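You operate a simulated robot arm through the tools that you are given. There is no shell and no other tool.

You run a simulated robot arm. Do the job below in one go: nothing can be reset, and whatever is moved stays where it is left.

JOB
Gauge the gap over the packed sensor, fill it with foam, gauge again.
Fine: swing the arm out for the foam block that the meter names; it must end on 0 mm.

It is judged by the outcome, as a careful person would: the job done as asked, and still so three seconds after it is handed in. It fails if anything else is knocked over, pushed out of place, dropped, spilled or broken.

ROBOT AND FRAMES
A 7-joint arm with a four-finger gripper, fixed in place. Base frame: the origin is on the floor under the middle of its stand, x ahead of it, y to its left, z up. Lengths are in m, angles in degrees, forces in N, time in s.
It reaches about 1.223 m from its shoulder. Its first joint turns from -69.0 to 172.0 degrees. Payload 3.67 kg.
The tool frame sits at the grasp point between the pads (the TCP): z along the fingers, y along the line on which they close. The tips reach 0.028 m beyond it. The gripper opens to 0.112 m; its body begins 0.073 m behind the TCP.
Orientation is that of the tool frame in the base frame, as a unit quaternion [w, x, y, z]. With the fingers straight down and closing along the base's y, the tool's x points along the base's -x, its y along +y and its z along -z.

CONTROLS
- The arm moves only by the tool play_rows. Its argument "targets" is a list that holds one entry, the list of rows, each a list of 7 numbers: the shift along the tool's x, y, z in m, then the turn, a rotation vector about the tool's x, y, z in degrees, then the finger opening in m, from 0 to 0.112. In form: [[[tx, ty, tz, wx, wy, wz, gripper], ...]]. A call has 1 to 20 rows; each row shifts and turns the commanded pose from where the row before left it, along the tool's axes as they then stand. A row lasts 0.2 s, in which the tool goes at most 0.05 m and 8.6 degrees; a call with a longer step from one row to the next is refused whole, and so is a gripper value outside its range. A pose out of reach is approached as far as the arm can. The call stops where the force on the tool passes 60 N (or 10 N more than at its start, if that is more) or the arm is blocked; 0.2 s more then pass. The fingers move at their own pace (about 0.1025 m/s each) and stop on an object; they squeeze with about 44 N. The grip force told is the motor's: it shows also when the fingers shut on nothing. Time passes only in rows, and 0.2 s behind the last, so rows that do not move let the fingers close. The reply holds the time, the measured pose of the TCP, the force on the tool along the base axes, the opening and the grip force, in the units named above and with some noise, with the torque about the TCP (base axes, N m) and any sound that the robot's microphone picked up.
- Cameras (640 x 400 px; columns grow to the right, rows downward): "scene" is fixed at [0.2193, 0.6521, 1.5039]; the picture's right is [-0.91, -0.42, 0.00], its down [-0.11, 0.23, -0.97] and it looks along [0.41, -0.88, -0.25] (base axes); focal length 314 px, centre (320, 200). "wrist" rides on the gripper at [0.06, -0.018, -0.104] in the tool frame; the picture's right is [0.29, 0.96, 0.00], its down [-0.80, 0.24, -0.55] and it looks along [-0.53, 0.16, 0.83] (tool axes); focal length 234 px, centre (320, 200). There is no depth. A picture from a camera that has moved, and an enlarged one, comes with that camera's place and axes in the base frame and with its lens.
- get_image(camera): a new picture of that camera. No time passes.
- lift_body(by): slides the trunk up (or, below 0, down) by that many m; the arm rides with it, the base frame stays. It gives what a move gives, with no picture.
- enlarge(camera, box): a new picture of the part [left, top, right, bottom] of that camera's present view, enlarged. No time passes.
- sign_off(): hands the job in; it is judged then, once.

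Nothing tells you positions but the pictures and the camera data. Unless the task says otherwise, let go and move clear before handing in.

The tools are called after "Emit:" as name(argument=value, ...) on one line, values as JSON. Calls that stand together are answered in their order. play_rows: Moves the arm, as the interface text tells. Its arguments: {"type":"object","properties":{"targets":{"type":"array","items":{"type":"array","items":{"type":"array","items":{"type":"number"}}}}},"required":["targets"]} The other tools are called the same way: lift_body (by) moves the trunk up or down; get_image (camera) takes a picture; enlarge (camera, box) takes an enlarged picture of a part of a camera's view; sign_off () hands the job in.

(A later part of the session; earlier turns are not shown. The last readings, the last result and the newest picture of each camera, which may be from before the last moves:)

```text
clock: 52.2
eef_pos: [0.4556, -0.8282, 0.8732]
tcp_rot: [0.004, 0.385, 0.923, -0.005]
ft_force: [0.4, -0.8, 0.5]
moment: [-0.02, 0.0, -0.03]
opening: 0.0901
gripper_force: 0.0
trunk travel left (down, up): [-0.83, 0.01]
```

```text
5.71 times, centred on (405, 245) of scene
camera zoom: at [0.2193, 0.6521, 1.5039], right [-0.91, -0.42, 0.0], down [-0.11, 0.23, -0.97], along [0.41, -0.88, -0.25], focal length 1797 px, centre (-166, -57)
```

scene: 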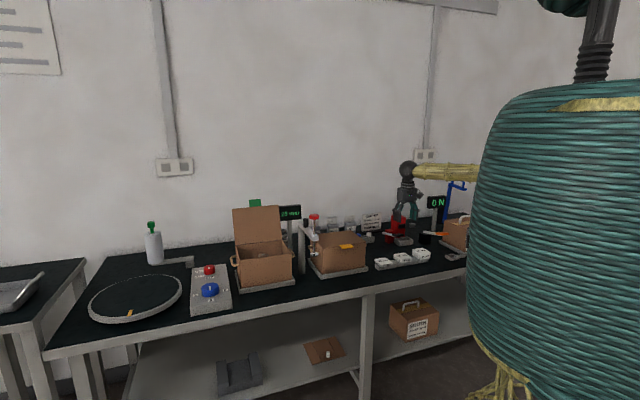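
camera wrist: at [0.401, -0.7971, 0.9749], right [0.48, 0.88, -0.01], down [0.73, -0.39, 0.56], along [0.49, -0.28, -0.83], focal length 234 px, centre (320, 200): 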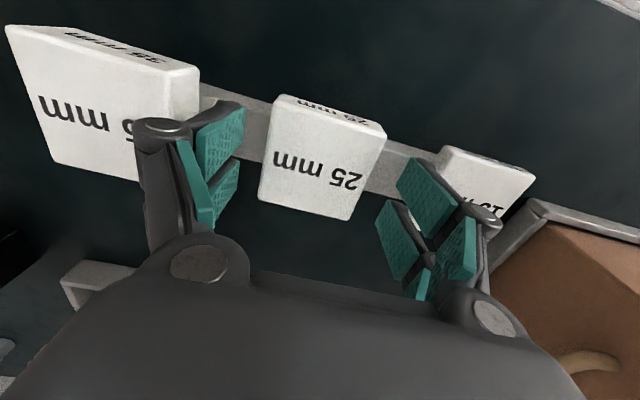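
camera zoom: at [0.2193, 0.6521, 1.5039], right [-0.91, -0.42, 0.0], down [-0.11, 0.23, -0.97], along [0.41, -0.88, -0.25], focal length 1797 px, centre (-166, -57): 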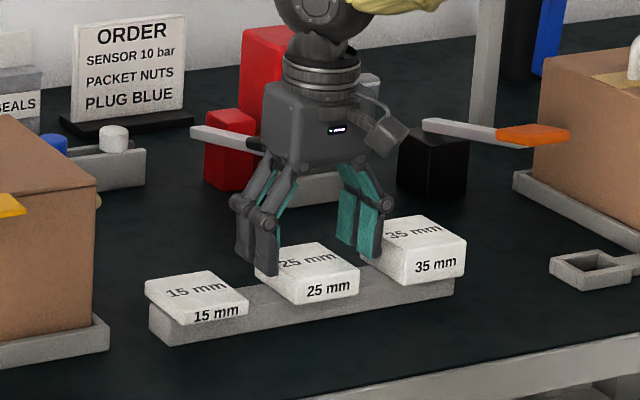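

The fingertips are at about block-top level. I'll zoom in to verify the gaps to the neighbouring blocks before going lower.

Emit:
enlarge(camera="scene", box=[385, 230, 435, 270])

Emit:
enlarge(camera="wrist", box=[140, 60, 520, 300])

```text
10.00 times, centred on (410, 250) of scene
camera zoom: at [0.2193, 0.6521, 1.5039], right [-0.91, -0.42, 0.0], down [-0.11, 0.23, -0.97], along [0.41, -0.88, -0.25], focal length 3145 px, centre (-580, -300)
```

zoom: 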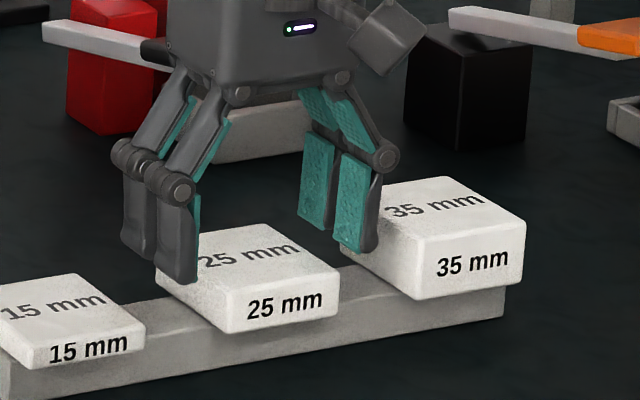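

```text
1.67 times, centred on (330, 180) of wrist
camera zoom: at [0.401, -0.7971, 0.9749], right [0.48, 0.88, -0.01], down [0.73, -0.39, 0.56], along [0.49, -0.28, -0.83], focal length 390 px, centre (303, 233)
```

zoom: 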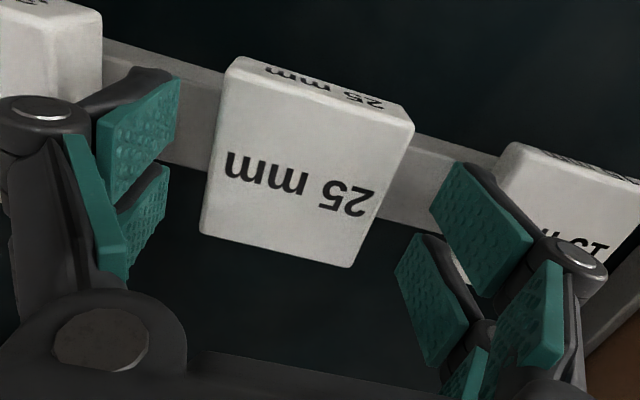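

The clearances look like about 8 mm and 14 mm to the neighbours. I'll narrow the opening slightly and descend the last 11 mm.

Emit:
play_rows(targets=[[[0, -0.001, 0, 0, 0, 0, 0.083], [0, 0, 0.006, 0, 0, 0, 0.083], [0, 0, 0.005, 0, 0, 0, 0.083], [0, 0, 0, 0, 0, 0, 0.083]]])

Emit:
enlarge(camera="scene", box=[385, 230, 435, 270])

```text
clock: 53.2
eef_pos: [0.456, -0.8295, 0.8607]
tcp_rot: [0.002, 0.385, 0.923, -0.004]
ft_force: [-0.5, -0.2, 0.2]
moment: [-0.01, 0.01, 0.0]
opening: 0.0831
gripper_force: 0.1
trunk travel left (down, up): [-0.83, 0.01]
```

```text
10.00 times, centred on (410, 250) of scene
camera zoom: at [0.2193, 0.6521, 1.5039], right [-0.91, -0.42, 0.0], down [-0.11, 0.23, -0.97], along [0.41, -0.88, -0.25], focal length 3145 px, centre (-580, -300)
```

zoom: 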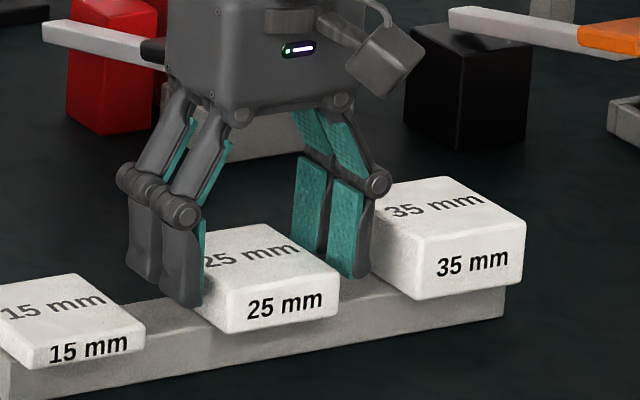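

The fingers are beside the block just above the rack, so I'll close on the block.

Emit:
play_rows(targets=[[[0, 0, 0, 0, 0, 0, 0.055], [0, 0, 0, 0, 0, 0, 0.055], [0, 0, 0, 0, 0, 0, 0.055]]])

Emit:
enlarge(camera="scene", box=[385, 230, 435, 270])

Emit:
get_image(camera="wrist")

```text
clock: 54.0
eef_pos: [0.4564, -0.8297, 0.861]
tcp_rot: [0.003, 0.385, 0.923, -0.005]
ft_force: [0.0, 0.5, -0.1]
moment: [0.0, -0.04, 0.02]
opening: 0.0636
gripper_force: 43.8
trunk travel left (down, up): [-0.83, 0.01]
```

```text
10.00 times, centred on (410, 250) of scene
camera zoom: at [0.2193, 0.6521, 1.5039], right [-0.91, -0.42, 0.0], down [-0.11, 0.23, -0.97], along [0.41, -0.88, -0.25], focal length 3145 px, centre (-580, -300)
```

zoom: 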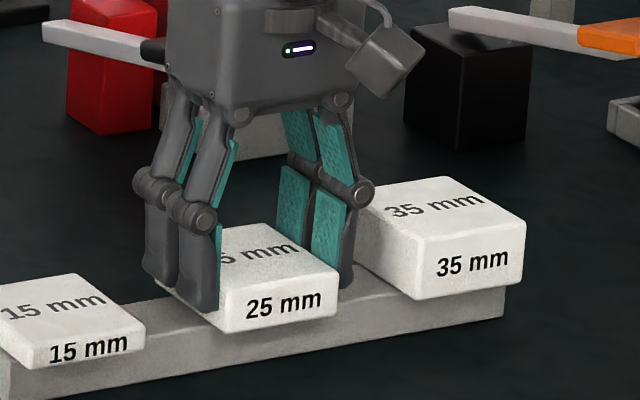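

```text
taken
camera wrist: at [0.401, -0.7989, 0.9634], right [0.48, 0.88, -0.01], down [0.73, -0.39, 0.56], along [0.49, -0.28, -0.83], focal length 234 px, centre (320, 200)
```

wrist: 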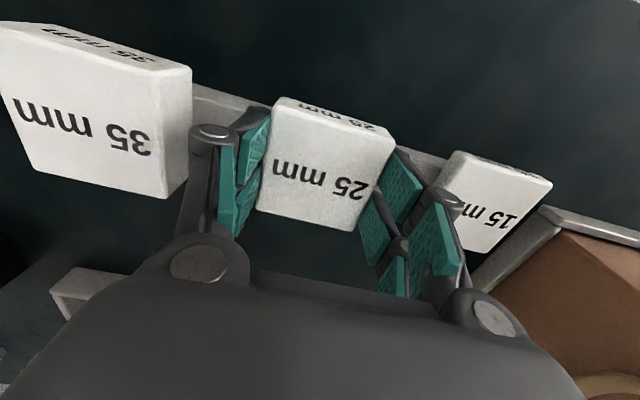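

The block is gripped at 64 mm wide. I'll lift it straight up, slowly at first.

Emit:
play_rows(targets=[[[0, 0, -0.01, 0, 0, 0, 0.055], [0, 0, -0.02, 0, 0, 0, 0.055], [0, 0, -0.03, 0, 0, 0, 0.055], [0, 0, -0.035, 0, 0, 0, 0.055], [0, 0, -0.035, 0, 0, 0, 0.055], [0, 0, -0.035, 0, 0, 0, 0.055], [0, 0, -0.035, 0, 0, 0, 0.055], [0, 0, 0, 0, 0, 0, 0.055]]])

Emit:
enlarge(camera="scene", box=[360, 160, 450, 275])

Emit:
get_image(camera="wrist")

```text
clock: 55.8
eef_pos: [0.4541, -0.8229, 1.0625]
tcp_rot: [0.001, 0.383, 0.924, -0.004]
ft_force: [-0.1, 1.0, -0.7]
moment: [0.06, 0.01, 0.0]
opening: 0.0636
gripper_force: 43.2
trunk travel left (down, up): [-0.83, 0.01]
```

```text
3.48 times, centred on (405, 218) of scene
camera zoom: at [0.2193, 0.6521, 1.5039], right [-0.91, -0.42, 0.0], down [-0.11, 0.23, -0.97], along [0.41, -0.88, -0.25], focal length 1094 px, centre (24, 139)
```

zoom: 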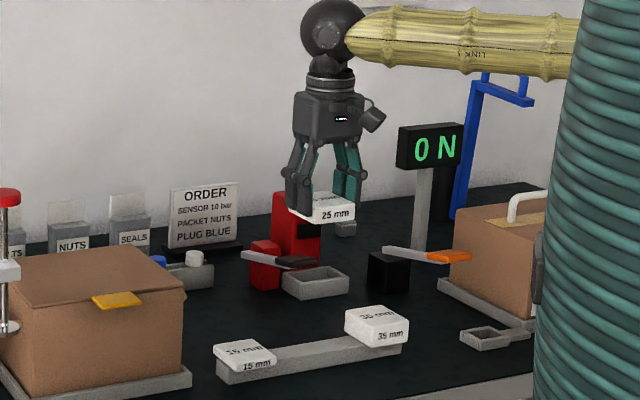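

```text
taken
camera wrist: at [0.3997, -0.7923, 1.165], right [0.48, 0.88, -0.01], down [0.73, -0.39, 0.56], along [0.49, -0.27, -0.83], focal length 234 px, centre (320, 200)
```

wrist: 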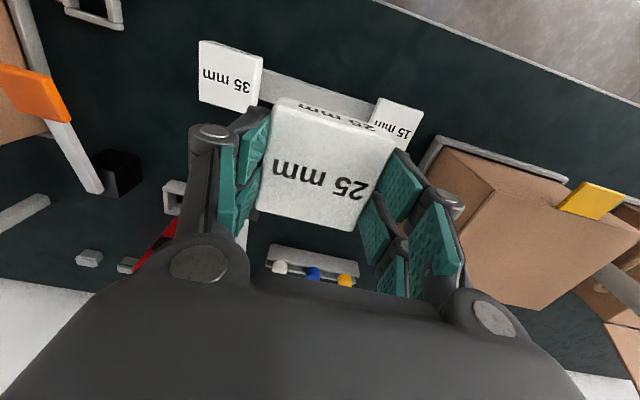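

The block is lifted cleanly and its neighbours are untouched. I'll move along the bench first, then climb to clear the gauge by about 5 cm.

Emit:
play_rows(targets=[[[0, 0.02, 0, 0, 0, 0, 0.055], [0, 0.035, 0, 0, 0, 0, 0.055], [0, 0.035, 0, 0, 0, 0, 0.055], [0, 0.035, 0, 0, 0, 0, 0.055], [0, 0.03, -0.035, 0, 0, 0, 0.055], [0, 0.03, -0.035, 0, 0, 0, 0.055], [0, 0.03, -0.035, 0, 0, 0, 0.055], [0, 0.03, -0.035, 0, 0, 0, 0.055], [0, 0, -0.03, 0, 0, 0, 0.055], [0, 0, 0, 0, 0, 0, 0.055]]])

Emit:
get_image(camera="wrist")

Emit:
get_image(camera="scene")

```text
clock: 58.0
eef_pos: [0.6304, -0.6417, 1.2334]
tcp_rot: [0.0, 0.383, 0.924, -0.005]
ft_force: [0.6, 0.8, 0.2]
moment: [-0.01, 0.03, -0.01]
opening: 0.0639
gripper_force: 44.0
trunk travel left (down, up): [-0.83, 0.01]
```

```text
taken
camera wrist: at [0.5759, -0.6112, 1.3361], right [0.47, 0.88, -0.01], down [0.73, -0.39, 0.55], along [0.48, -0.27, -0.83], focal length 234 px, centre (320, 200)
```

wrist: 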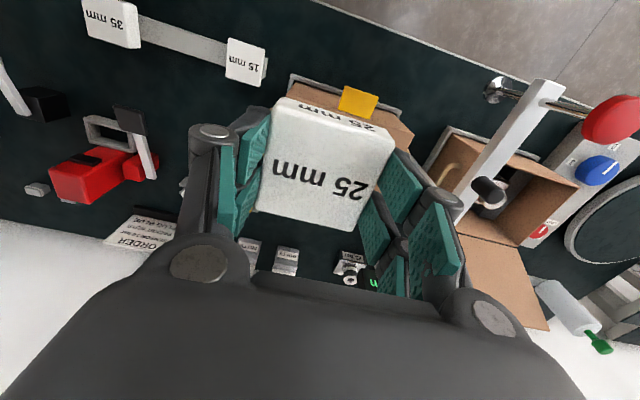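

```text
taken
```

scene: 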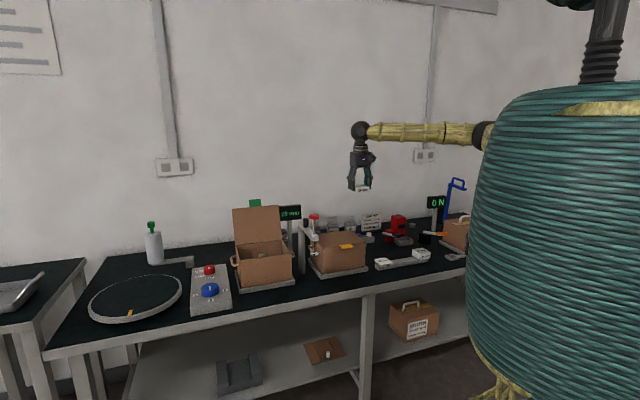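

The hand is clear and high at p≈-0.01. I'll carry the block over to above the carton at z≈1.23, where everything below is at least 5 cm lower.

Emit:
play_rows(targets=[[[-0.0102, 0.0418, 0, 0, 0, 0, 0.055], [-0.0102, 0.0418, 0, 0, 0, 0, 0.055], [-0.0102, 0.0418, 0, 0, 0, 0, 0.055], [-0.0102, 0.0418, 0, 0, 0, 0, 0.055], [-0.0102, 0.0418, 0, 0, 0, 0, 0.055], [-0.0102, 0.0418, 0, 0, 0, 0, 0.055], [-0.0102, 0.0418, 0, 0, 0, 0, 0.055], [-0.0102, 0.0418, 0, 0, 0, 0, 0.055], [-0.0102, 0.0418, 0, 0, 0, 0, 0.055], [-0.0102, 0.0418, 0, 0, 0, 0, 0.055], [0, 0, 0, 0, 0, 0, 0.055]]])

Emit:
get_image(camera="wrist")

Emit:
get_image(camera="scene")

```text
clock: 60.4
eef_pos: [0.9966, -0.4324, 1.2268]
tcp_rot: [0.0, 0.384, 0.923, 0.0]
ft_force: [-0.5, -1.1, 0.0]
moment: [0.03, -0.06, -0.01]
opening: 0.0639
gripper_force: 44.0
trunk travel left (down, up): [-0.83, 0.01]
```

```text
taken
camera wrist: at [0.9415, -0.4025, 1.3305], right [0.48, 0.88, 0.0], down [0.73, -0.4, 0.55], along [0.49, -0.26, -0.83], focal length 234 px, centre (320, 200)
```

wrist: 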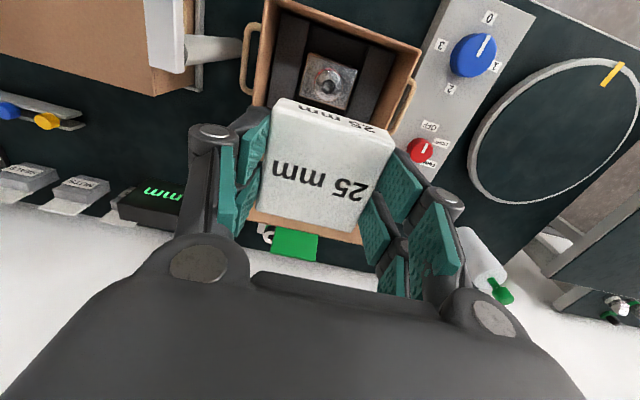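

```text
taken
```

scene: 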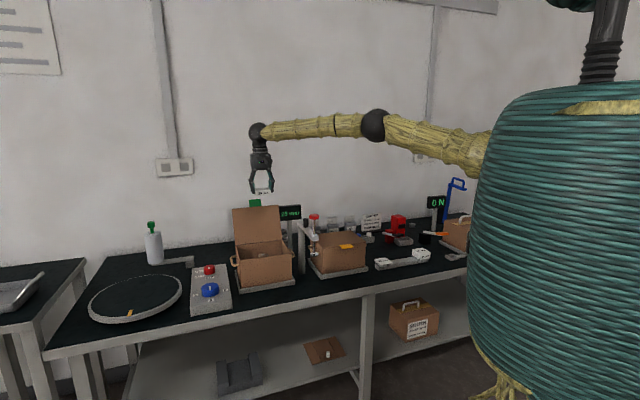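

The block is above the carton, slightly short in p. I'll zoom in on the sensor to refine the lateral target.

Emit:
enlarge(camera="wrist", box=[230, 0, 430, 130])

Emit:
enlarge(camera="scene", box=[220, 120, 330, 270])

```text
3.08 times, centred on (330, 65) of wrist
camera zoom: at [0.9415, -0.4025, 1.3305], right [0.48, 0.88, 0.0], down [0.73, -0.4, 0.55], along [0.49, -0.26, -0.83], focal length 720 px, centre (289, 615)
```

zoom: 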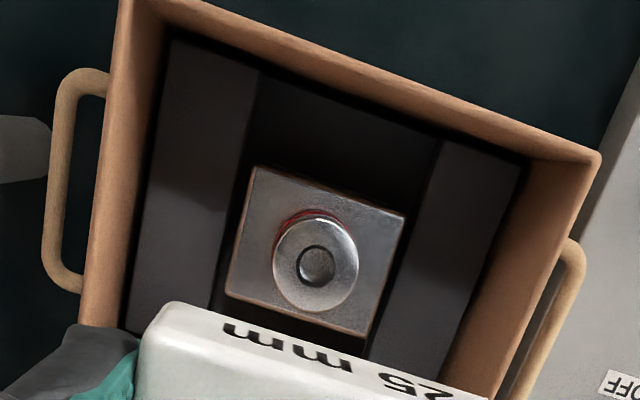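

```text
2.67 times, centred on (275, 195) of scene
camera zoom: at [0.2193, 0.6521, 1.5039], right [-0.91, -0.42, 0.0], down [-0.11, 0.23, -0.97], along [0.41, -0.88, -0.25], focal length 839 px, centre (440, 213)
```

zoom: 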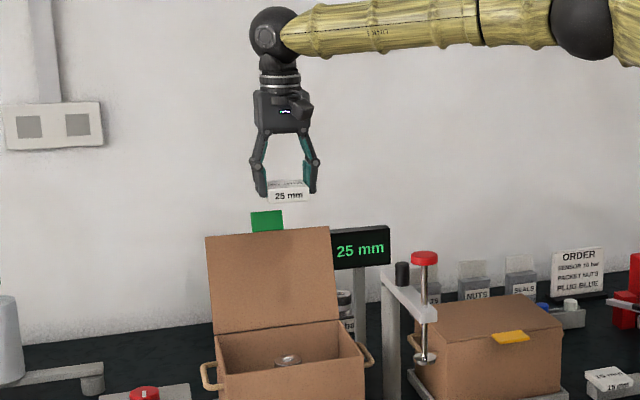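

The sensor is 12 mm off in p and 6 mm in q from the block centre. I'll correct that, then lower the trunk 0.12 m as a straight vertical descent that also keeps the arm within reach.

Emit:
play_rows(targets=[[[0.003, 0.0065, 0, 0, 0, 0, 0.055], [0.0031, 0.0064, 0, 0, 0, 0, 0.055], [0, 0, 0, 0, 0, 0, 0.055]]])

Emit:
lift_body(by=-0.12)

Emit:
enlarge(camera="wrist", box=[210, 0, 450, 240])

Emit:
enlarge(camera="scene", box=[220, 150, 330, 270])

```text
clock: 61.2
eef_pos: [1.0026, -0.413, 1.2266]
tcp_rot: [-0.001, 0.383, 0.924, -0.003]
ft_force: [0.5, 0.3, 0.4]
moment: [-0.07, 0.02, 0.01]
opening: 0.0637
gripper_force: 44.0
trunk travel left (down, up): [-0.83, 0.01]
```

```text
clock: 62.7
eef_pos: [1.0012, -0.4138, 1.1085]
tcp_rot: [-0.001, 0.383, 0.924, -0.002]
ft_force: [0.8, -0.4, -0.3]
moment: [0.02, 0.02, -0.01]
opening: 0.0637
gripper_force: 43.3
trunk travel left (down, up): [-0.71, 0.13]
```

```text
1.67 times, centred on (330, 120) of wrist
camera zoom: at [0.9472, -0.3836, 1.211], right [0.47, 0.88, 0.0], down [0.73, -0.39, 0.55], along [0.49, -0.27, -0.83], focal length 390 px, centre (303, 333)
```

zoom: 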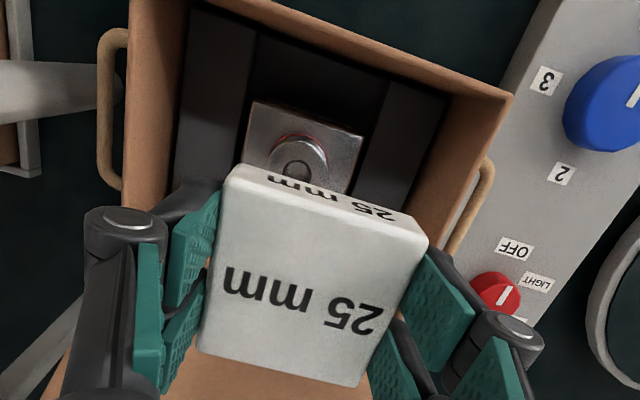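

```text
3.33 times, centred on (275, 210) of scene
camera zoom: at [0.2193, 0.6521, 1.5039], right [-0.91, -0.42, 0.0], down [-0.11, 0.23, -0.97], along [0.41, -0.88, -0.25], focal length 1048 px, centre (470, 167)
```

zoom: 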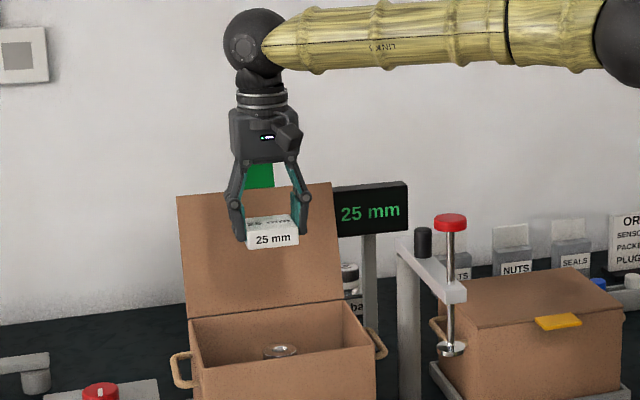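

The block is nearly over the sensor, with about 4 mm of correction left in each axis. I'll apply that and descend into the carton mouth, then check.

Emit:
play_rows(targets=[[[-0.004, -0.004, 0, 0, 0, 0, 0.055], [0, 0, 0.03, 0, 0, 0, 0.055], [0, 0, 0.03, 0, 0, 0, 0.055], [0, 0, 0.03, 0, 0, 0, 0.055], [0, 0, 0.0, 0, 0, 0, 0.055]]])

Emit:
get_image(camera="wrist")

Emit:
enlarge(camera="scene", box=[220, 170, 330, 270])

```text
clock: 63.9
eef_pos: [1.0012, -0.4194, 1.0181]
tcp_rot: [0.0, 0.384, 0.924, -0.002]
ft_force: [-0.3, 0.5, -0.1]
moment: [-0.01, -0.02, -0.01]
opening: 0.0638
gripper_force: 44.0
trunk travel left (down, up): [-0.71, 0.13]
```

```text
taken
camera wrist: at [0.9462, -0.3891, 1.1207], right [0.47, 0.88, 0.0], down [0.73, -0.39, 0.55], along [0.49, -0.27, -0.83], focal length 234 px, centre (320, 200)
```

wrist: 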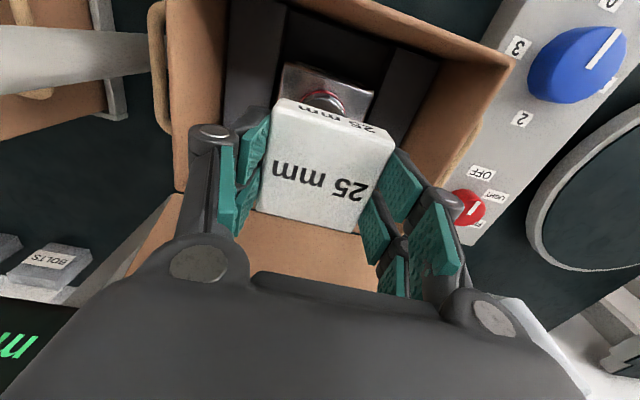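

```text
4.00 times, centred on (275, 220) of scene
camera zoom: at [0.2193, 0.6521, 1.5039], right [-0.91, -0.42, 0.0], down [-0.11, 0.23, -0.97], along [0.41, -0.88, -0.25], focal length 1258 px, centre (500, 120)
```

zoom: 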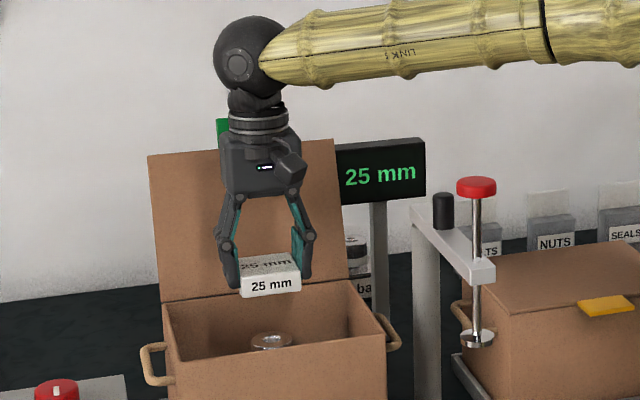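

The block is aligned with the sensor in both views. I'll descend 50 mm more, then feel for contact in fine steps.

Emit:
play_rows(targets=[[[0, 0, 0.02, 0, 0, 0, 0.055], [0, 0, 0.02, 0, 0, 0, 0.055], [0, 0, 0.01, 0, 0, 0, 0.055], [0, 0, 0.0, 0, 0, 0, 0.055]]])

Emit:
get_image(camera="wrist")

Emit:
enlarge(camera="scene", box=[240, 220, 300, 265])

```text
clock: 64.9
eef_pos: [1.0001, -0.4197, 0.9667]
tcp_rot: [-0.001, 0.384, 0.923, -0.001]
ft_force: [-0.2, 0.8, 0.6]
moment: [0.01, -0.04, -0.01]
opening: 0.0639
gripper_force: 43.7
trunk travel left (down, up): [-0.71, 0.13]
```

```text
taken
camera wrist: at [0.9464, -0.3892, 1.0706], right [0.47, 0.88, 0.0], down [0.73, -0.39, 0.55], along [0.48, -0.27, -0.83], focal length 234 px, centre (320, 200)
```

wrist: 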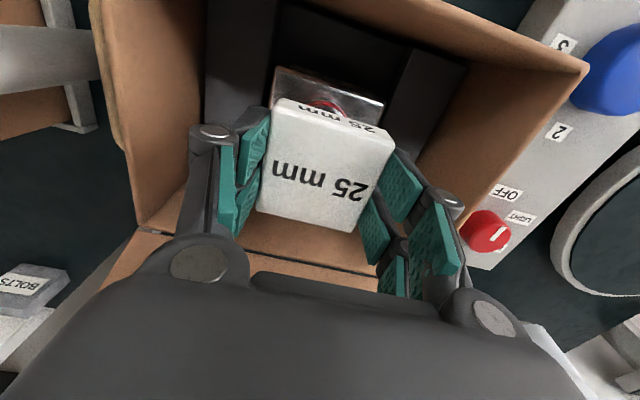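

```text
8.89 times, centred on (270, 242) of scene
camera zoom: at [0.2193, 0.6521, 1.5039], right [-0.91, -0.42, 0.0], down [-0.11, 0.23, -0.97], along [0.41, -0.88, -0.25], focal length 2796 px, centre (764, -178)
```

zoom: 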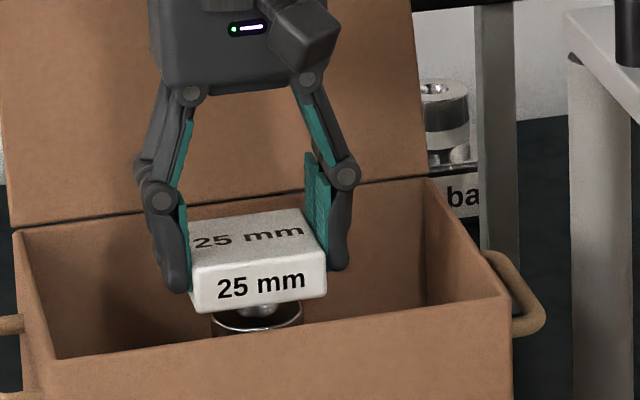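

The block is about 1 cm above the sensor and well centred. I'll lower in 2–3 mm steps and watch for contact force.

Emit:
play_rows(targets=[[[0, 0, 0.003, 0, 0, 0, 0.055], [0, 0, 0.003, 0, 0, 0, 0.055]]])

Emit:
play_rows(targets=[[[0, 0, 0.002, 0, 0, 0, 0.055], [0, 0, 0.001, 0, 0, 0, 0.055]]])

Emit:
enlarge(camera="scene", box=[240, 220, 300, 265])

```text
clock: 65.5
eef_pos: [1.0009, -0.4191, 0.9606]
tcp_rot: [-0.001, 0.384, 0.923, -0.002]
ft_force: [-0.6, 0.1, -0.5]
moment: [-0.01, 0.01, 0.02]
opening: 0.0638
gripper_force: 43.7
trunk travel left (down, up): [-0.71, 0.13]
```

```text
clock: 66.1
eef_pos: [1.0026, -0.42, 0.9586]
tcp_rot: [-0.001, 0.383, 0.924, -0.002]
ft_force: [1.1, 0.3, 0.2]
moment: [0.0, 0.02, -0.03]
opening: 0.0636
gripper_force: 44.0
trunk travel left (down, up): [-0.71, 0.13]
```

```text
8.89 times, centred on (270, 242) of scene
camera zoom: at [0.2193, 0.6521, 1.5039], right [-0.91, -0.42, 0.0], down [-0.11, 0.23, -0.97], along [0.41, -0.88, -0.25], focal length 2796 px, centre (764, -178)
```

zoom: 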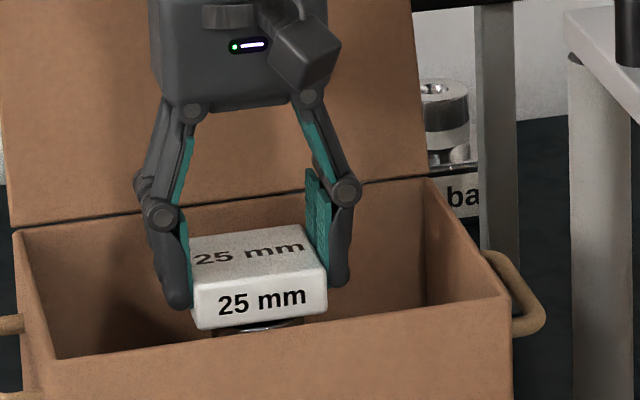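

There's still no contact, and a few millimetres remain. I'll continue in small steps.

Emit:
play_rows(targets=[[[0, 0, 0.0015, 0, 0, 0, 0.055], [0, 0, 0.0015, 0, 0, 0, 0.055]]])

Emit:
play_rows(targets=[[[0, 0, 0.001, 0, 0, 0, 0.055], [0, 0, 0.001, 0, 0, 0, 0.055]]])

Emit:
enlarge(camera="scene", box=[240, 220, 300, 265])

```text
clock: 66.7
eef_pos: [1.001, -0.419, 0.9558]
tcp_rot: [0.0, 0.384, 0.923, -0.002]
ft_force: [0.8, -0.1, -0.4]
moment: [0.02, 0.02, 0.01]
opening: 0.0635
gripper_force: 44.1
trunk travel left (down, up): [-0.71, 0.13]
```

```text
clock: 67.3
eef_pos: [1.0013, -0.4195, 0.9544]
tcp_rot: [0.0, 0.384, 0.923, -0.002]
ft_force: [1.3, -1.3, 5.8]
moment: [-0.16, -0.08, 0.02]
opening: 0.0636
gripper_force: 43.9
trunk travel left (down, up): [-0.71, 0.13]
```

```text
8.89 times, centred on (270, 242) of scene
camera zoom: at [0.2193, 0.6521, 1.5039], right [-0.91, -0.42, 0.0], down [-0.11, 0.23, -0.97], along [0.41, -0.88, -0.25], focal length 2796 px, centre (764, -178)
```

zoom: 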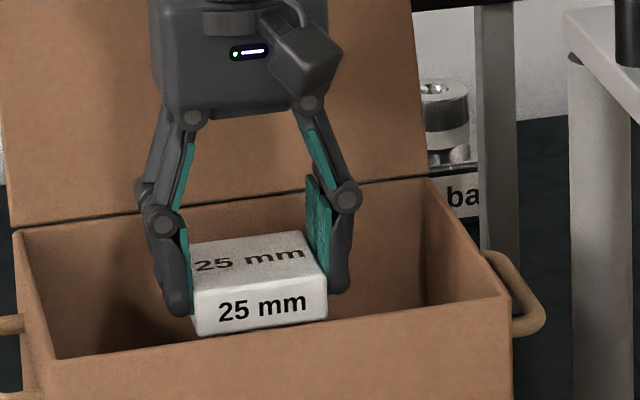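

Contact is made at about 6 N, so the block rests on the sensor. I'll open gently and watch that the block stays put.

Emit:
play_rows(targets=[[[0, 0, 0, 0, 0, 0, 0.068], [0, 0, 0, 0, 0, 0, 0.075], [0, 0, 0, 0, 0, 0, 0.08]]])

Emit:
enlarge(camera="scene", box=[240, 220, 300, 265])

Emit:
get_image(camera="wrist")

```text
clock: 68.1
eef_pos: [1.0004, -0.4181, 0.9532]
tcp_rot: [0.0, 0.384, 0.924, -0.001]
ft_force: [-0.3, -0.2, -0.8]
moment: [0.0, -0.01, 0.01]
opening: 0.08
gripper_force: 0.1
trunk travel left (down, up): [-0.71, 0.13]
```

```text
8.89 times, centred on (270, 242) of scene
camera zoom: at [0.2193, 0.6521, 1.5039], right [-0.91, -0.42, 0.0], down [-0.11, 0.23, -0.97], along [0.41, -0.88, -0.25], focal length 2796 px, centre (764, -178)
```

zoom: 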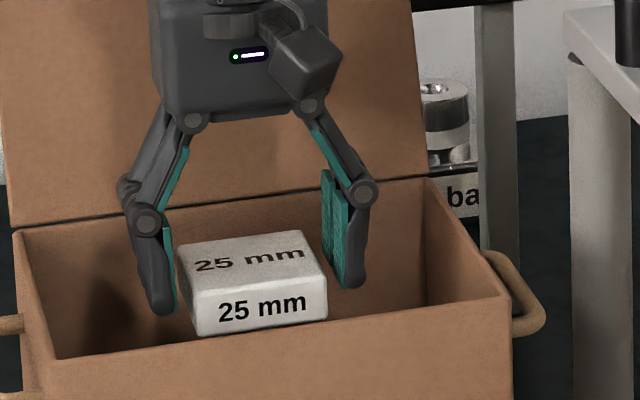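

```text
taken
camera wrist: at [0.9468, -0.3898, 1.0566], right [0.47, 0.88, 0.0], down [0.73, -0.39, 0.55], along [0.48, -0.27, -0.83], focal length 234 px, centre (320, 200)
```

wrist: 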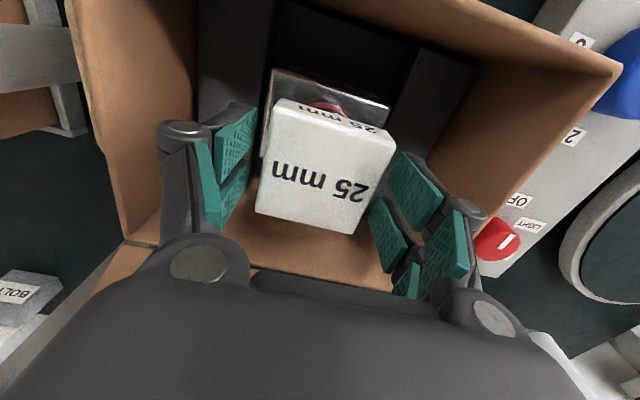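

The block rests level on the sensor and the fingers are free on both sides. I'll rise straight up out of the carton.

Emit:
play_rows(targets=[[[0, 0, -0.015, 0, 0, 0, 0.08], [0, 0, -0.03, 0, 0, 0, 0.08], [0, 0, -0.04, 0, 0, 0, 0.08], [0, 0, -0.04, 0, 0, 0, 0.08], [0, 0, -0.04, 0, 0, 0, 0.08], [0, 0, -0.04, 0, 0, 0, 0.08], [0, 0, -0.04, 0, 0, 0, 0.08], [0, 0, -0.015, 0, 0, 0, 0.08], [0, 0, 0, 0, 0, 0, 0.08]]])

Emit:
get_image(camera="wrist")

Emit:
get_image(camera="scene")

```text
clock: 70.1
eef_pos: [1.002, -0.4188, 1.2122]
tcp_rot: [-0.001, 0.383, 0.924, -0.001]
ft_force: [0.4, 0.0, 1.1]
moment: [-0.01, -0.05, 0.0]
opening: 0.08
gripper_force: 0.0
trunk travel left (down, up): [-0.71, 0.13]
```

```text
taken
camera wrist: at [0.9476, -0.389, 1.3158], right [0.47, 0.88, 0.0], down [0.73, -0.39, 0.55], along [0.48, -0.27, -0.83], focal length 234 px, centre (320, 200)
```

wrist: 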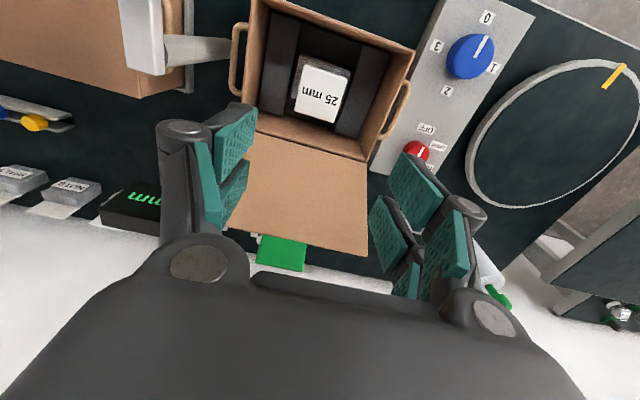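

```text
taken
```

scene: 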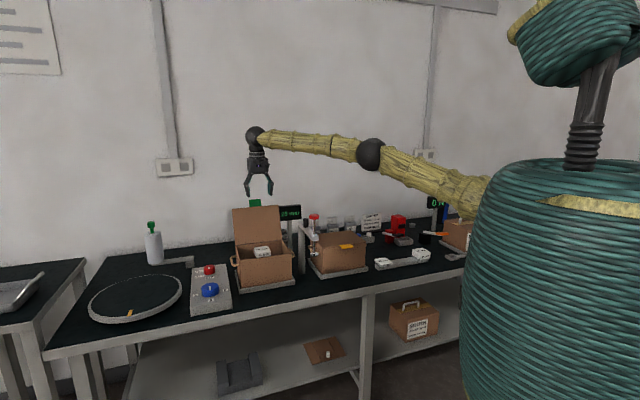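

The 25 mm block is on the sensor and the meter still shows 25 mm. I'll go back above the gauge's plunger head.

Emit:
play_rows(targets=[[[0.031, -0.0304, 0, 0, 0, 0, 0.09], [0.031, -0.0304, 0, 0, 0, 0, 0.09], [0.031, -0.0304, 0, 0, 0, 0, 0.09], [0.031, -0.0304, 0, 0, 0, 0, 0.09], [0.031, -0.0304, 0, 0, 0, 0, 0.09], [0.031, -0.0304, 0, 0, 0, 0, 0.09], [0, 0, 0, 0, 0, 0, 0.09], [0, 0, 0, 0, 0, 0, 0.09]]])

Emit:
get_image(camera="wrist")

Emit:
enlarge(camera="scene", box=[220, 120, 370, 270])

```text
clock: 71.9
eef_pos: [0.74, -0.4174, 1.2143]
tcp_rot: [0.0, 0.384, 0.924, -0.001]
ft_force: [-0.4, 0.7, 0.6]
moment: [0.02, -0.01, 0.0]
opening: 0.0902
gripper_force: 0.2
trunk travel left (down, up): [-0.71, 0.13]
```

```text
taken
camera wrist: at [0.6853, -0.3863, 1.3177], right [0.47, 0.88, 0.0], down [0.73, -0.39, 0.55], along [0.49, -0.26, -0.83], focal length 234 px, centre (320, 200)
```

wrist: 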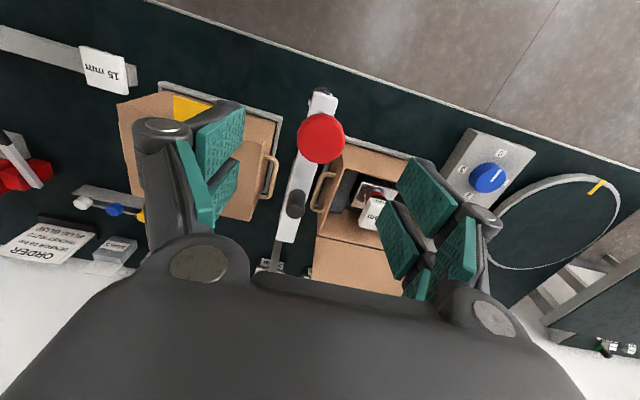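

```text
2.67 times, centred on (295, 195) of scene
camera zoom: at [0.2193, 0.6521, 1.5039], right [-0.91, -0.42, 0.0], down [-0.11, 0.23, -0.97], along [0.41, -0.88, -0.25], focal length 839 px, centre (387, 213)
```

zoom: 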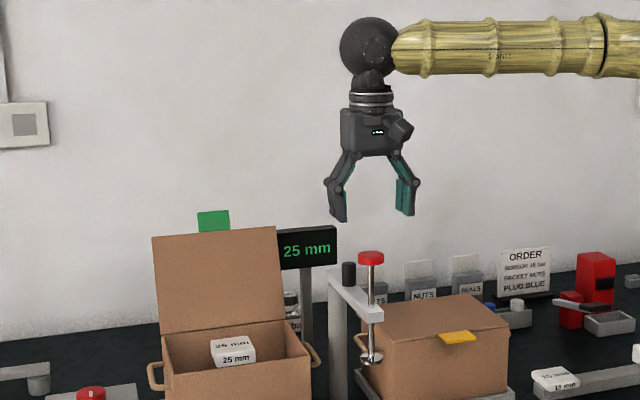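

I'm aligned with the head within 2 mm. I'll descend around it to grip height and close.

Emit:
play_rows(targets=[[[-0.0016, 0.0006, 0, 0, 0, 0, 0.09], [0, 0, 0.0258, 0, 0, 0, 0.09], [0, 0, 0.0258, 0, 0, 0, 0.09], [0, 0, 0.0258, 0, 0, 0, 0.09], [0, 0, 0, 0, 0, 0, 0.03], [0, 0, 0, 0, 0, 0, 0.03], [0, 0, 0, 0, 0, 0, 0.03], [0, 0, 0, 0, 0, 0, 0.03]]])

Emit:
enlarge(camera="scene", box=[250, 160, 370, 260])

Emit:
get_image(camera="wrist")

```text
clock: 73.7
eef_pos: [0.7428, -0.4176, 1.1362]
tcp_rot: [0.0, 0.384, 0.923, -0.002]
ft_force: [-0.1, 0.4, -1.1]
moment: [-0.02, -0.01, -0.05]
opening: 0.0365
gripper_force: 45.0
trunk travel left (down, up): [-0.71, 0.13]
```

```text
4.00 times, centred on (310, 210) of scene
camera zoom: at [0.2193, 0.6521, 1.5039], right [-0.91, -0.42, 0.0], down [-0.11, 0.23, -0.97], along [0.41, -0.88, -0.25], focal length 1258 px, centre (360, 160)
```

zoom: 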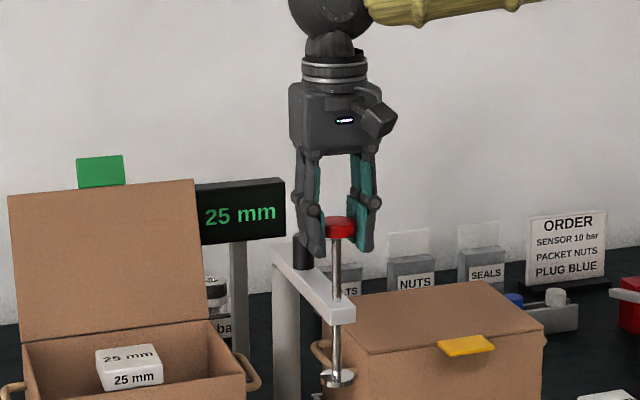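

```text
taken
camera wrist: at [0.6885, -0.3874, 1.2394], right [0.47, 0.88, 0.0], down [0.73, -0.39, 0.55], along [0.48, -0.26, -0.83], focal length 234 px, centre (320, 200)
```

wrist: 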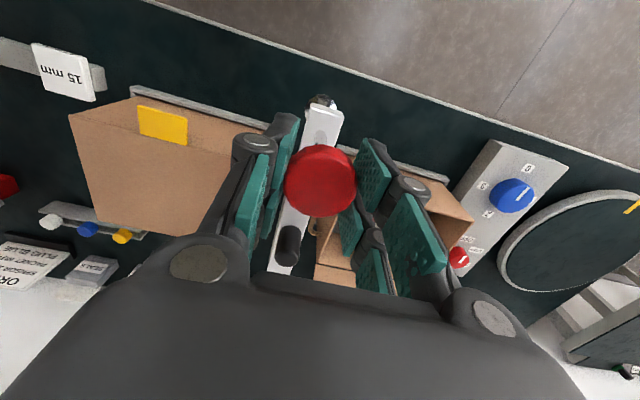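

I have the head gripped. I'll swing the gauge arm back in along the same arc; the foot has about 2 cm clearance above the rim and foam.

Emit:
play_rows(targets=[[[-0.00099, 0.01897, 0, 0, 0, 0, 0.03], [-0.00297, 0.01877, 0, 0, 0, 0, 0.03], [-0.00492, 0.01835, 0, 0, 0, 0, 0.03], [-0.00681, 0.01773, 0, 0, 0, 0, 0.03], [-0.00862, 0.01693, 0, 0, 0, 0, 0.03], [-0.01035, 0.01593, 0, 0, 0, 0, 0.03]]])

Emit:
enlarge(camera="scene", box=[220, 160, 340, 260])

```text
clock: 75.1
eef_pos: [0.8431, -0.367, 1.137]
tcp_rot: [0.0, 0.383, 0.924, -0.001]
ft_force: [3.6, -4.2, -3.1]
moment: [0.12, 0.87, 0.36]
opening: 0.0364
gripper_force: 45.6
trunk travel left (down, up): [-0.71, 0.13]
```

```text
4.00 times, centred on (280, 210) of scene
camera zoom: at [0.2193, 0.6521, 1.5039], right [-0.91, -0.42, 0.0], down [-0.11, 0.23, -0.97], along [0.41, -0.88, -0.25], focal length 1258 px, centre (480, 160)
```

zoom: 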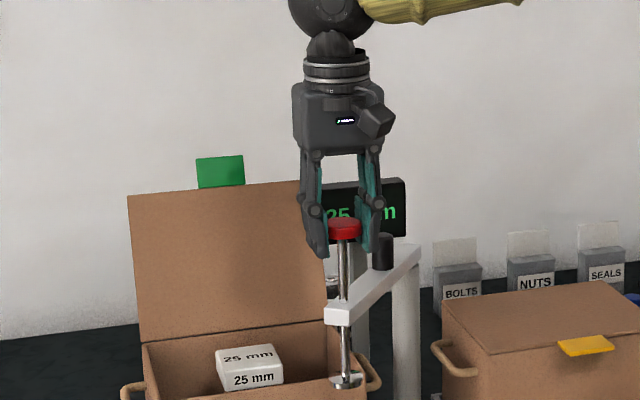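

The swing is tracking well and the foot is about to pass over the rim. I'll continue.

Emit:
play_rows(targets=[[[-0.01196, 0.01477, 0, 0, 0, 0, 0.03], [-0.01343, 0.01343, 0, 0, 0, 0, 0.03], [-0.01476, 0.01196, 0, 0, 0, 0, 0.03]]])

Emit:
enlarge(camera="scene", box=[220, 180, 320, 265])

```text
clock: 75.9
eef_pos: [0.8993, -0.3661, 1.1362]
tcp_rot: [0.0, 0.383, 0.924, -0.001]
ft_force: [0.4, -4.9, -0.8]
moment: [-0.31, 0.68, 0.2]
opening: 0.0364
gripper_force: 44.7
trunk travel left (down, up): [-0.71, 0.13]
```

```text
4.71 times, centred on (270, 222) of scene
camera zoom: at [0.2193, 0.6521, 1.5039], right [-0.91, -0.42, 0.0], down [-0.11, 0.23, -0.97], along [0.41, -0.88, -0.25], focal length 1480 px, centre (555, 94)
```

zoom: 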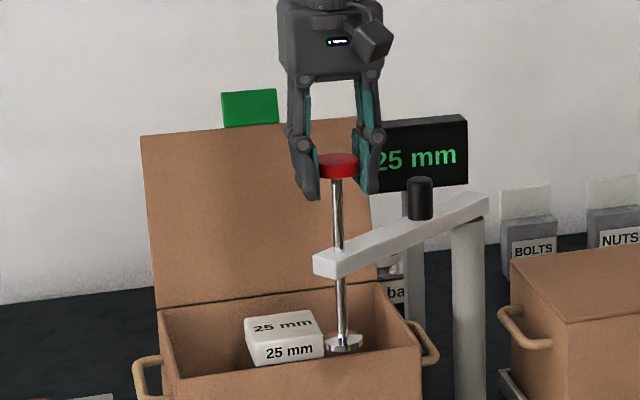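

The foot bottom sits about 2 cm above the foam top, so there's room to swing over it. I'll continue in two parts.

Emit:
play_rows(targets=[[[-0.01593, 0.01034, 0, 0, 0, 0, 0.03], [-0.01693, 0.00863, 0, 0, 0, 0, 0.03], [-0.01774, 0.00681, 0, 0, 0, 0, 0.03]]])

Emit:
enlarge(camera="scene", box=[220, 180, 320, 265])

```text
clock: 76.7
eef_pos: [0.9532, -0.3843, 1.136]
tcp_rot: [-0.002, 0.383, 0.924, -0.001]
ft_force: [-3.9, -4.3, 0.8]
moment: [-0.22, 0.79, -0.19]
opening: 0.0367
gripper_force: 45.1
trunk travel left (down, up): [-0.71, 0.13]
```

```text
4.71 times, centred on (270, 222) of scene
camera zoom: at [0.2193, 0.6521, 1.5039], right [-0.91, -0.42, 0.0], down [-0.11, 0.23, -0.97], along [0.41, -0.88, -0.25], focal length 1480 px, centre (555, 94)
```

zoom: 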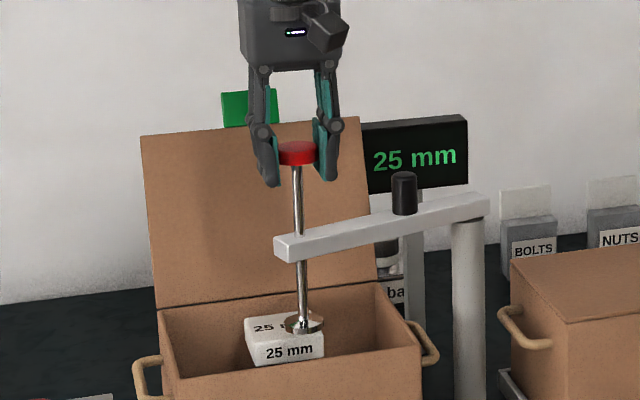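

The foot is passing above the foam's front edge without contact. I'll finish the swing to the stop.

Emit:
play_rows(targets=[[[-0.01835, 0.00491, 0, 0, 0, 0, 0.03], [-0.01876, 0.00298, 0, 0, 0, 0, 0.03], [-0.0178, 0.0009, 0, 0, 0, 0, 0.03], [0, 0, 0, 0, 0, 0, 0.03]]])

Emit:
enlarge(camera="scene", box=[220, 180, 320, 265])

Emit:
enlarge(camera="wrist", box=[200, 0, 440, 180])

```text
clock: 77.7
eef_pos: [0.9961, -0.4174, 1.1371]
tcp_rot: [-0.002, 0.383, 0.924, -0.002]
ft_force: [-13.9, -4.4, -1.5]
moment: [0.3, 0.36, 0.09]
opening: 0.0363
gripper_force: 45.1
trunk travel left (down, up): [-0.71, 0.13]
```

```text
4.71 times, centred on (270, 222) of scene
camera zoom: at [0.2193, 0.6521, 1.5039], right [-0.91, -0.42, 0.0], down [-0.11, 0.23, -0.97], along [0.41, -0.88, -0.25], focal length 1480 px, centre (555, 94)
```

zoom: 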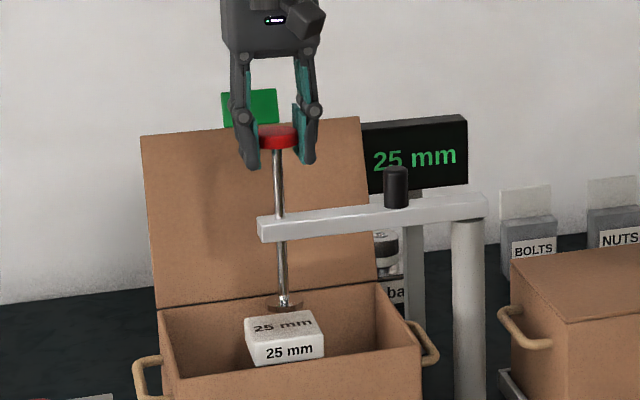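

```text
2.22 times, centred on (320, 90) of wrist
camera zoom: at [0.9424, -0.3871, 1.2397], right [0.47, 0.88, 0.0], down [0.73, -0.39, 0.55], along [0.48, -0.26, -0.83], focal length 520 px, centre (320, 444)
```

zoom: 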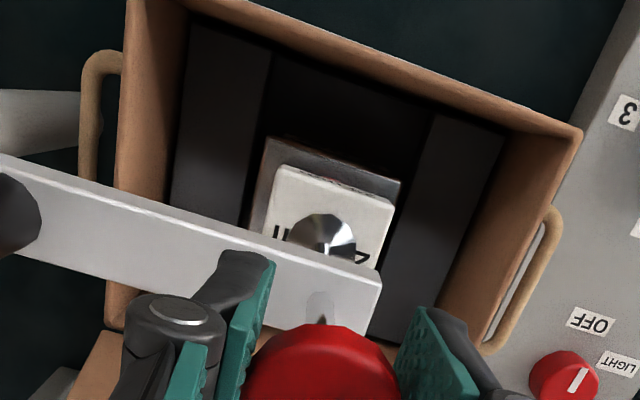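

The foot is centred above the foam. I'll lower about 18 mm, then go in fine steps until it touches.

Emit:
play_rows(targets=[[[0, 0, 0.006, 0, 0, 0, 0.03], [0, 0, 0.006, 0, 0, 0, 0.03], [0, 0, 0.005, 0, 0, 0, 0.03]]])

Emit:
play_rows(targets=[[[0, 0, 0.0015, 0, 0, 0, 0.03], [0, 0, 0.0015, 0, 0, 0, 0.03]]])

Emit:
enlarge(camera="scene", box=[220, 180, 320, 265])

```text
clock: 78.5
eef_pos: [0.9966, -0.4177, 1.1203]
tcp_rot: [0.0, 0.384, 0.923, -0.002]
ft_force: [-16.0, -4.2, 0.9]
moment: [-0.16, 0.16, 0.01]
opening: 0.0364
gripper_force: 45.1
trunk travel left (down, up): [-0.71, 0.13]
```

```text
clock: 79.1
eef_pos: [0.9965, -0.4181, 1.1172]
tcp_rot: [-0.001, 0.383, 0.924, -0.002]
ft_force: [-17.2, -3.8, 1.9]
moment: [0.0, 0.13, -0.05]
opening: 0.0363
gripper_force: 44.6
trunk travel left (down, up): [-0.71, 0.13]
```

```text
4.71 times, centred on (270, 222) of scene
camera zoom: at [0.2193, 0.6521, 1.5039], right [-0.91, -0.42, 0.0], down [-0.11, 0.23, -0.97], along [0.41, -0.88, -0.25], focal length 1480 px, centre (555, 94)
```

zoom: 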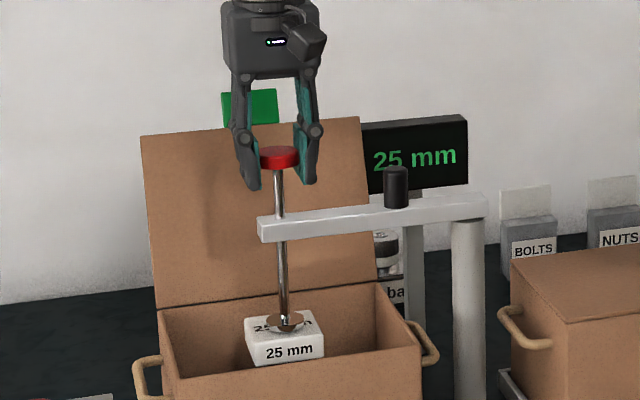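

It's nearly touching. I'll ease the sideways load on the stop slightly and continue down in small steps.

Emit:
play_rows(targets=[[[0.001, -0.0015, 0.0005, 0, 0, 0, 0.03], [0, 0, 0.0015, 0, 0, 0, 0.03], [0, 0, 0.001, 0, 0, 0, 0.03]]])

Emit:
enlarge(camera="scene", box=[220, 180, 320, 265])

```text
clock: 79.9
eef_pos: [0.9961, -0.4167, 1.114]
tcp_rot: [-0.001, 0.384, 0.924, -0.001]
ft_force: [0.6, -3.4, 5.2]
moment: [-0.13, -0.17, 0.34]
opening: 0.0368
gripper_force: 44.3
trunk travel left (down, up): [-0.71, 0.13]
```

```text
4.71 times, centred on (270, 222) of scene
camera zoom: at [0.2193, 0.6521, 1.5039], right [-0.91, -0.42, 0.0], down [-0.11, 0.23, -0.97], along [0.41, -0.88, -0.25], focal length 1480 px, centre (555, 94)
```

zoom: 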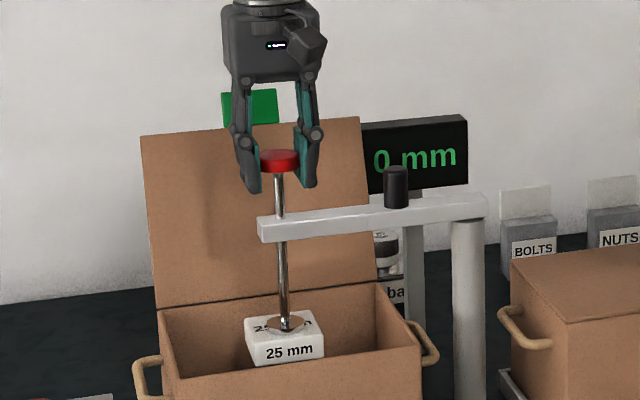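

The meter now reads 0 mm with the foot resting on the foam. I'll hold briefly, then let the plunger rise with the grip.

Emit:
play_rows(targets=[[[0, 0, 0, 0, 0, 0, 0.03], [0, 0, 0, 0, 0, 0, 0.03], [0, 0, 0, 0, 0, 0, 0.03]]])

Emit:
play_rows(targets=[[[0, 0, -0.005, 0, 0, 0, 0.03], [0, 0, -0.006, 0, 0, 0, 0.03], [0, 0, -0.006, 0, 0, 0, 0.03], [0, 0, -0.006, 0, 0, 0, 0.03], [0, 0, 0, 0, 0, 0, 0.03]]])

Emit:
enlarge(camera="scene", box=[220, 180, 320, 265])

```text
clock: 80.7
eef_pos: [0.9964, -0.4164, 1.1146]
tcp_rot: [-0.001, 0.383, 0.924, -0.002]
ft_force: [2.7, -1.9, 7.6]
moment: [-0.06, -0.15, 0.24]
opening: 0.0366
gripper_force: 44.4
trunk travel left (down, up): [-0.71, 0.13]
```

```text
clock: 81.9
eef_pos: [0.9967, -0.4171, 1.1353]
tcp_rot: [-0.001, 0.384, 0.923, -0.002]
ft_force: [-1.0, -0.1, -1.1]
moment: [0.01, 0.06, -0.23]
opening: 0.0361
gripper_force: 44.8
trunk travel left (down, up): [-0.71, 0.13]
```

```text
4.71 times, centred on (270, 222) of scene
camera zoom: at [0.2193, 0.6521, 1.5039], right [-0.91, -0.42, 0.0], down [-0.11, 0.23, -0.97], along [0.41, -0.88, -0.25], focal length 1480 px, centre (555, 94)
```

zoom: 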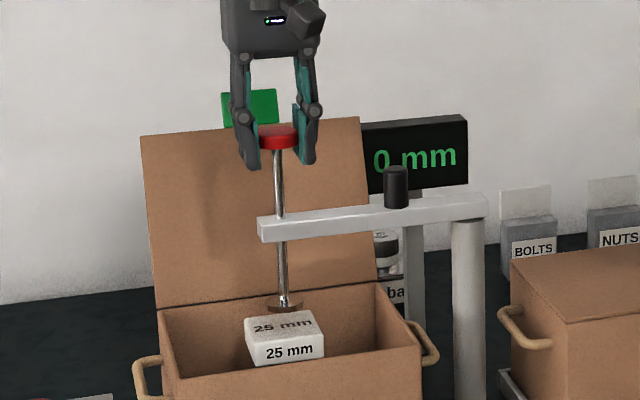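

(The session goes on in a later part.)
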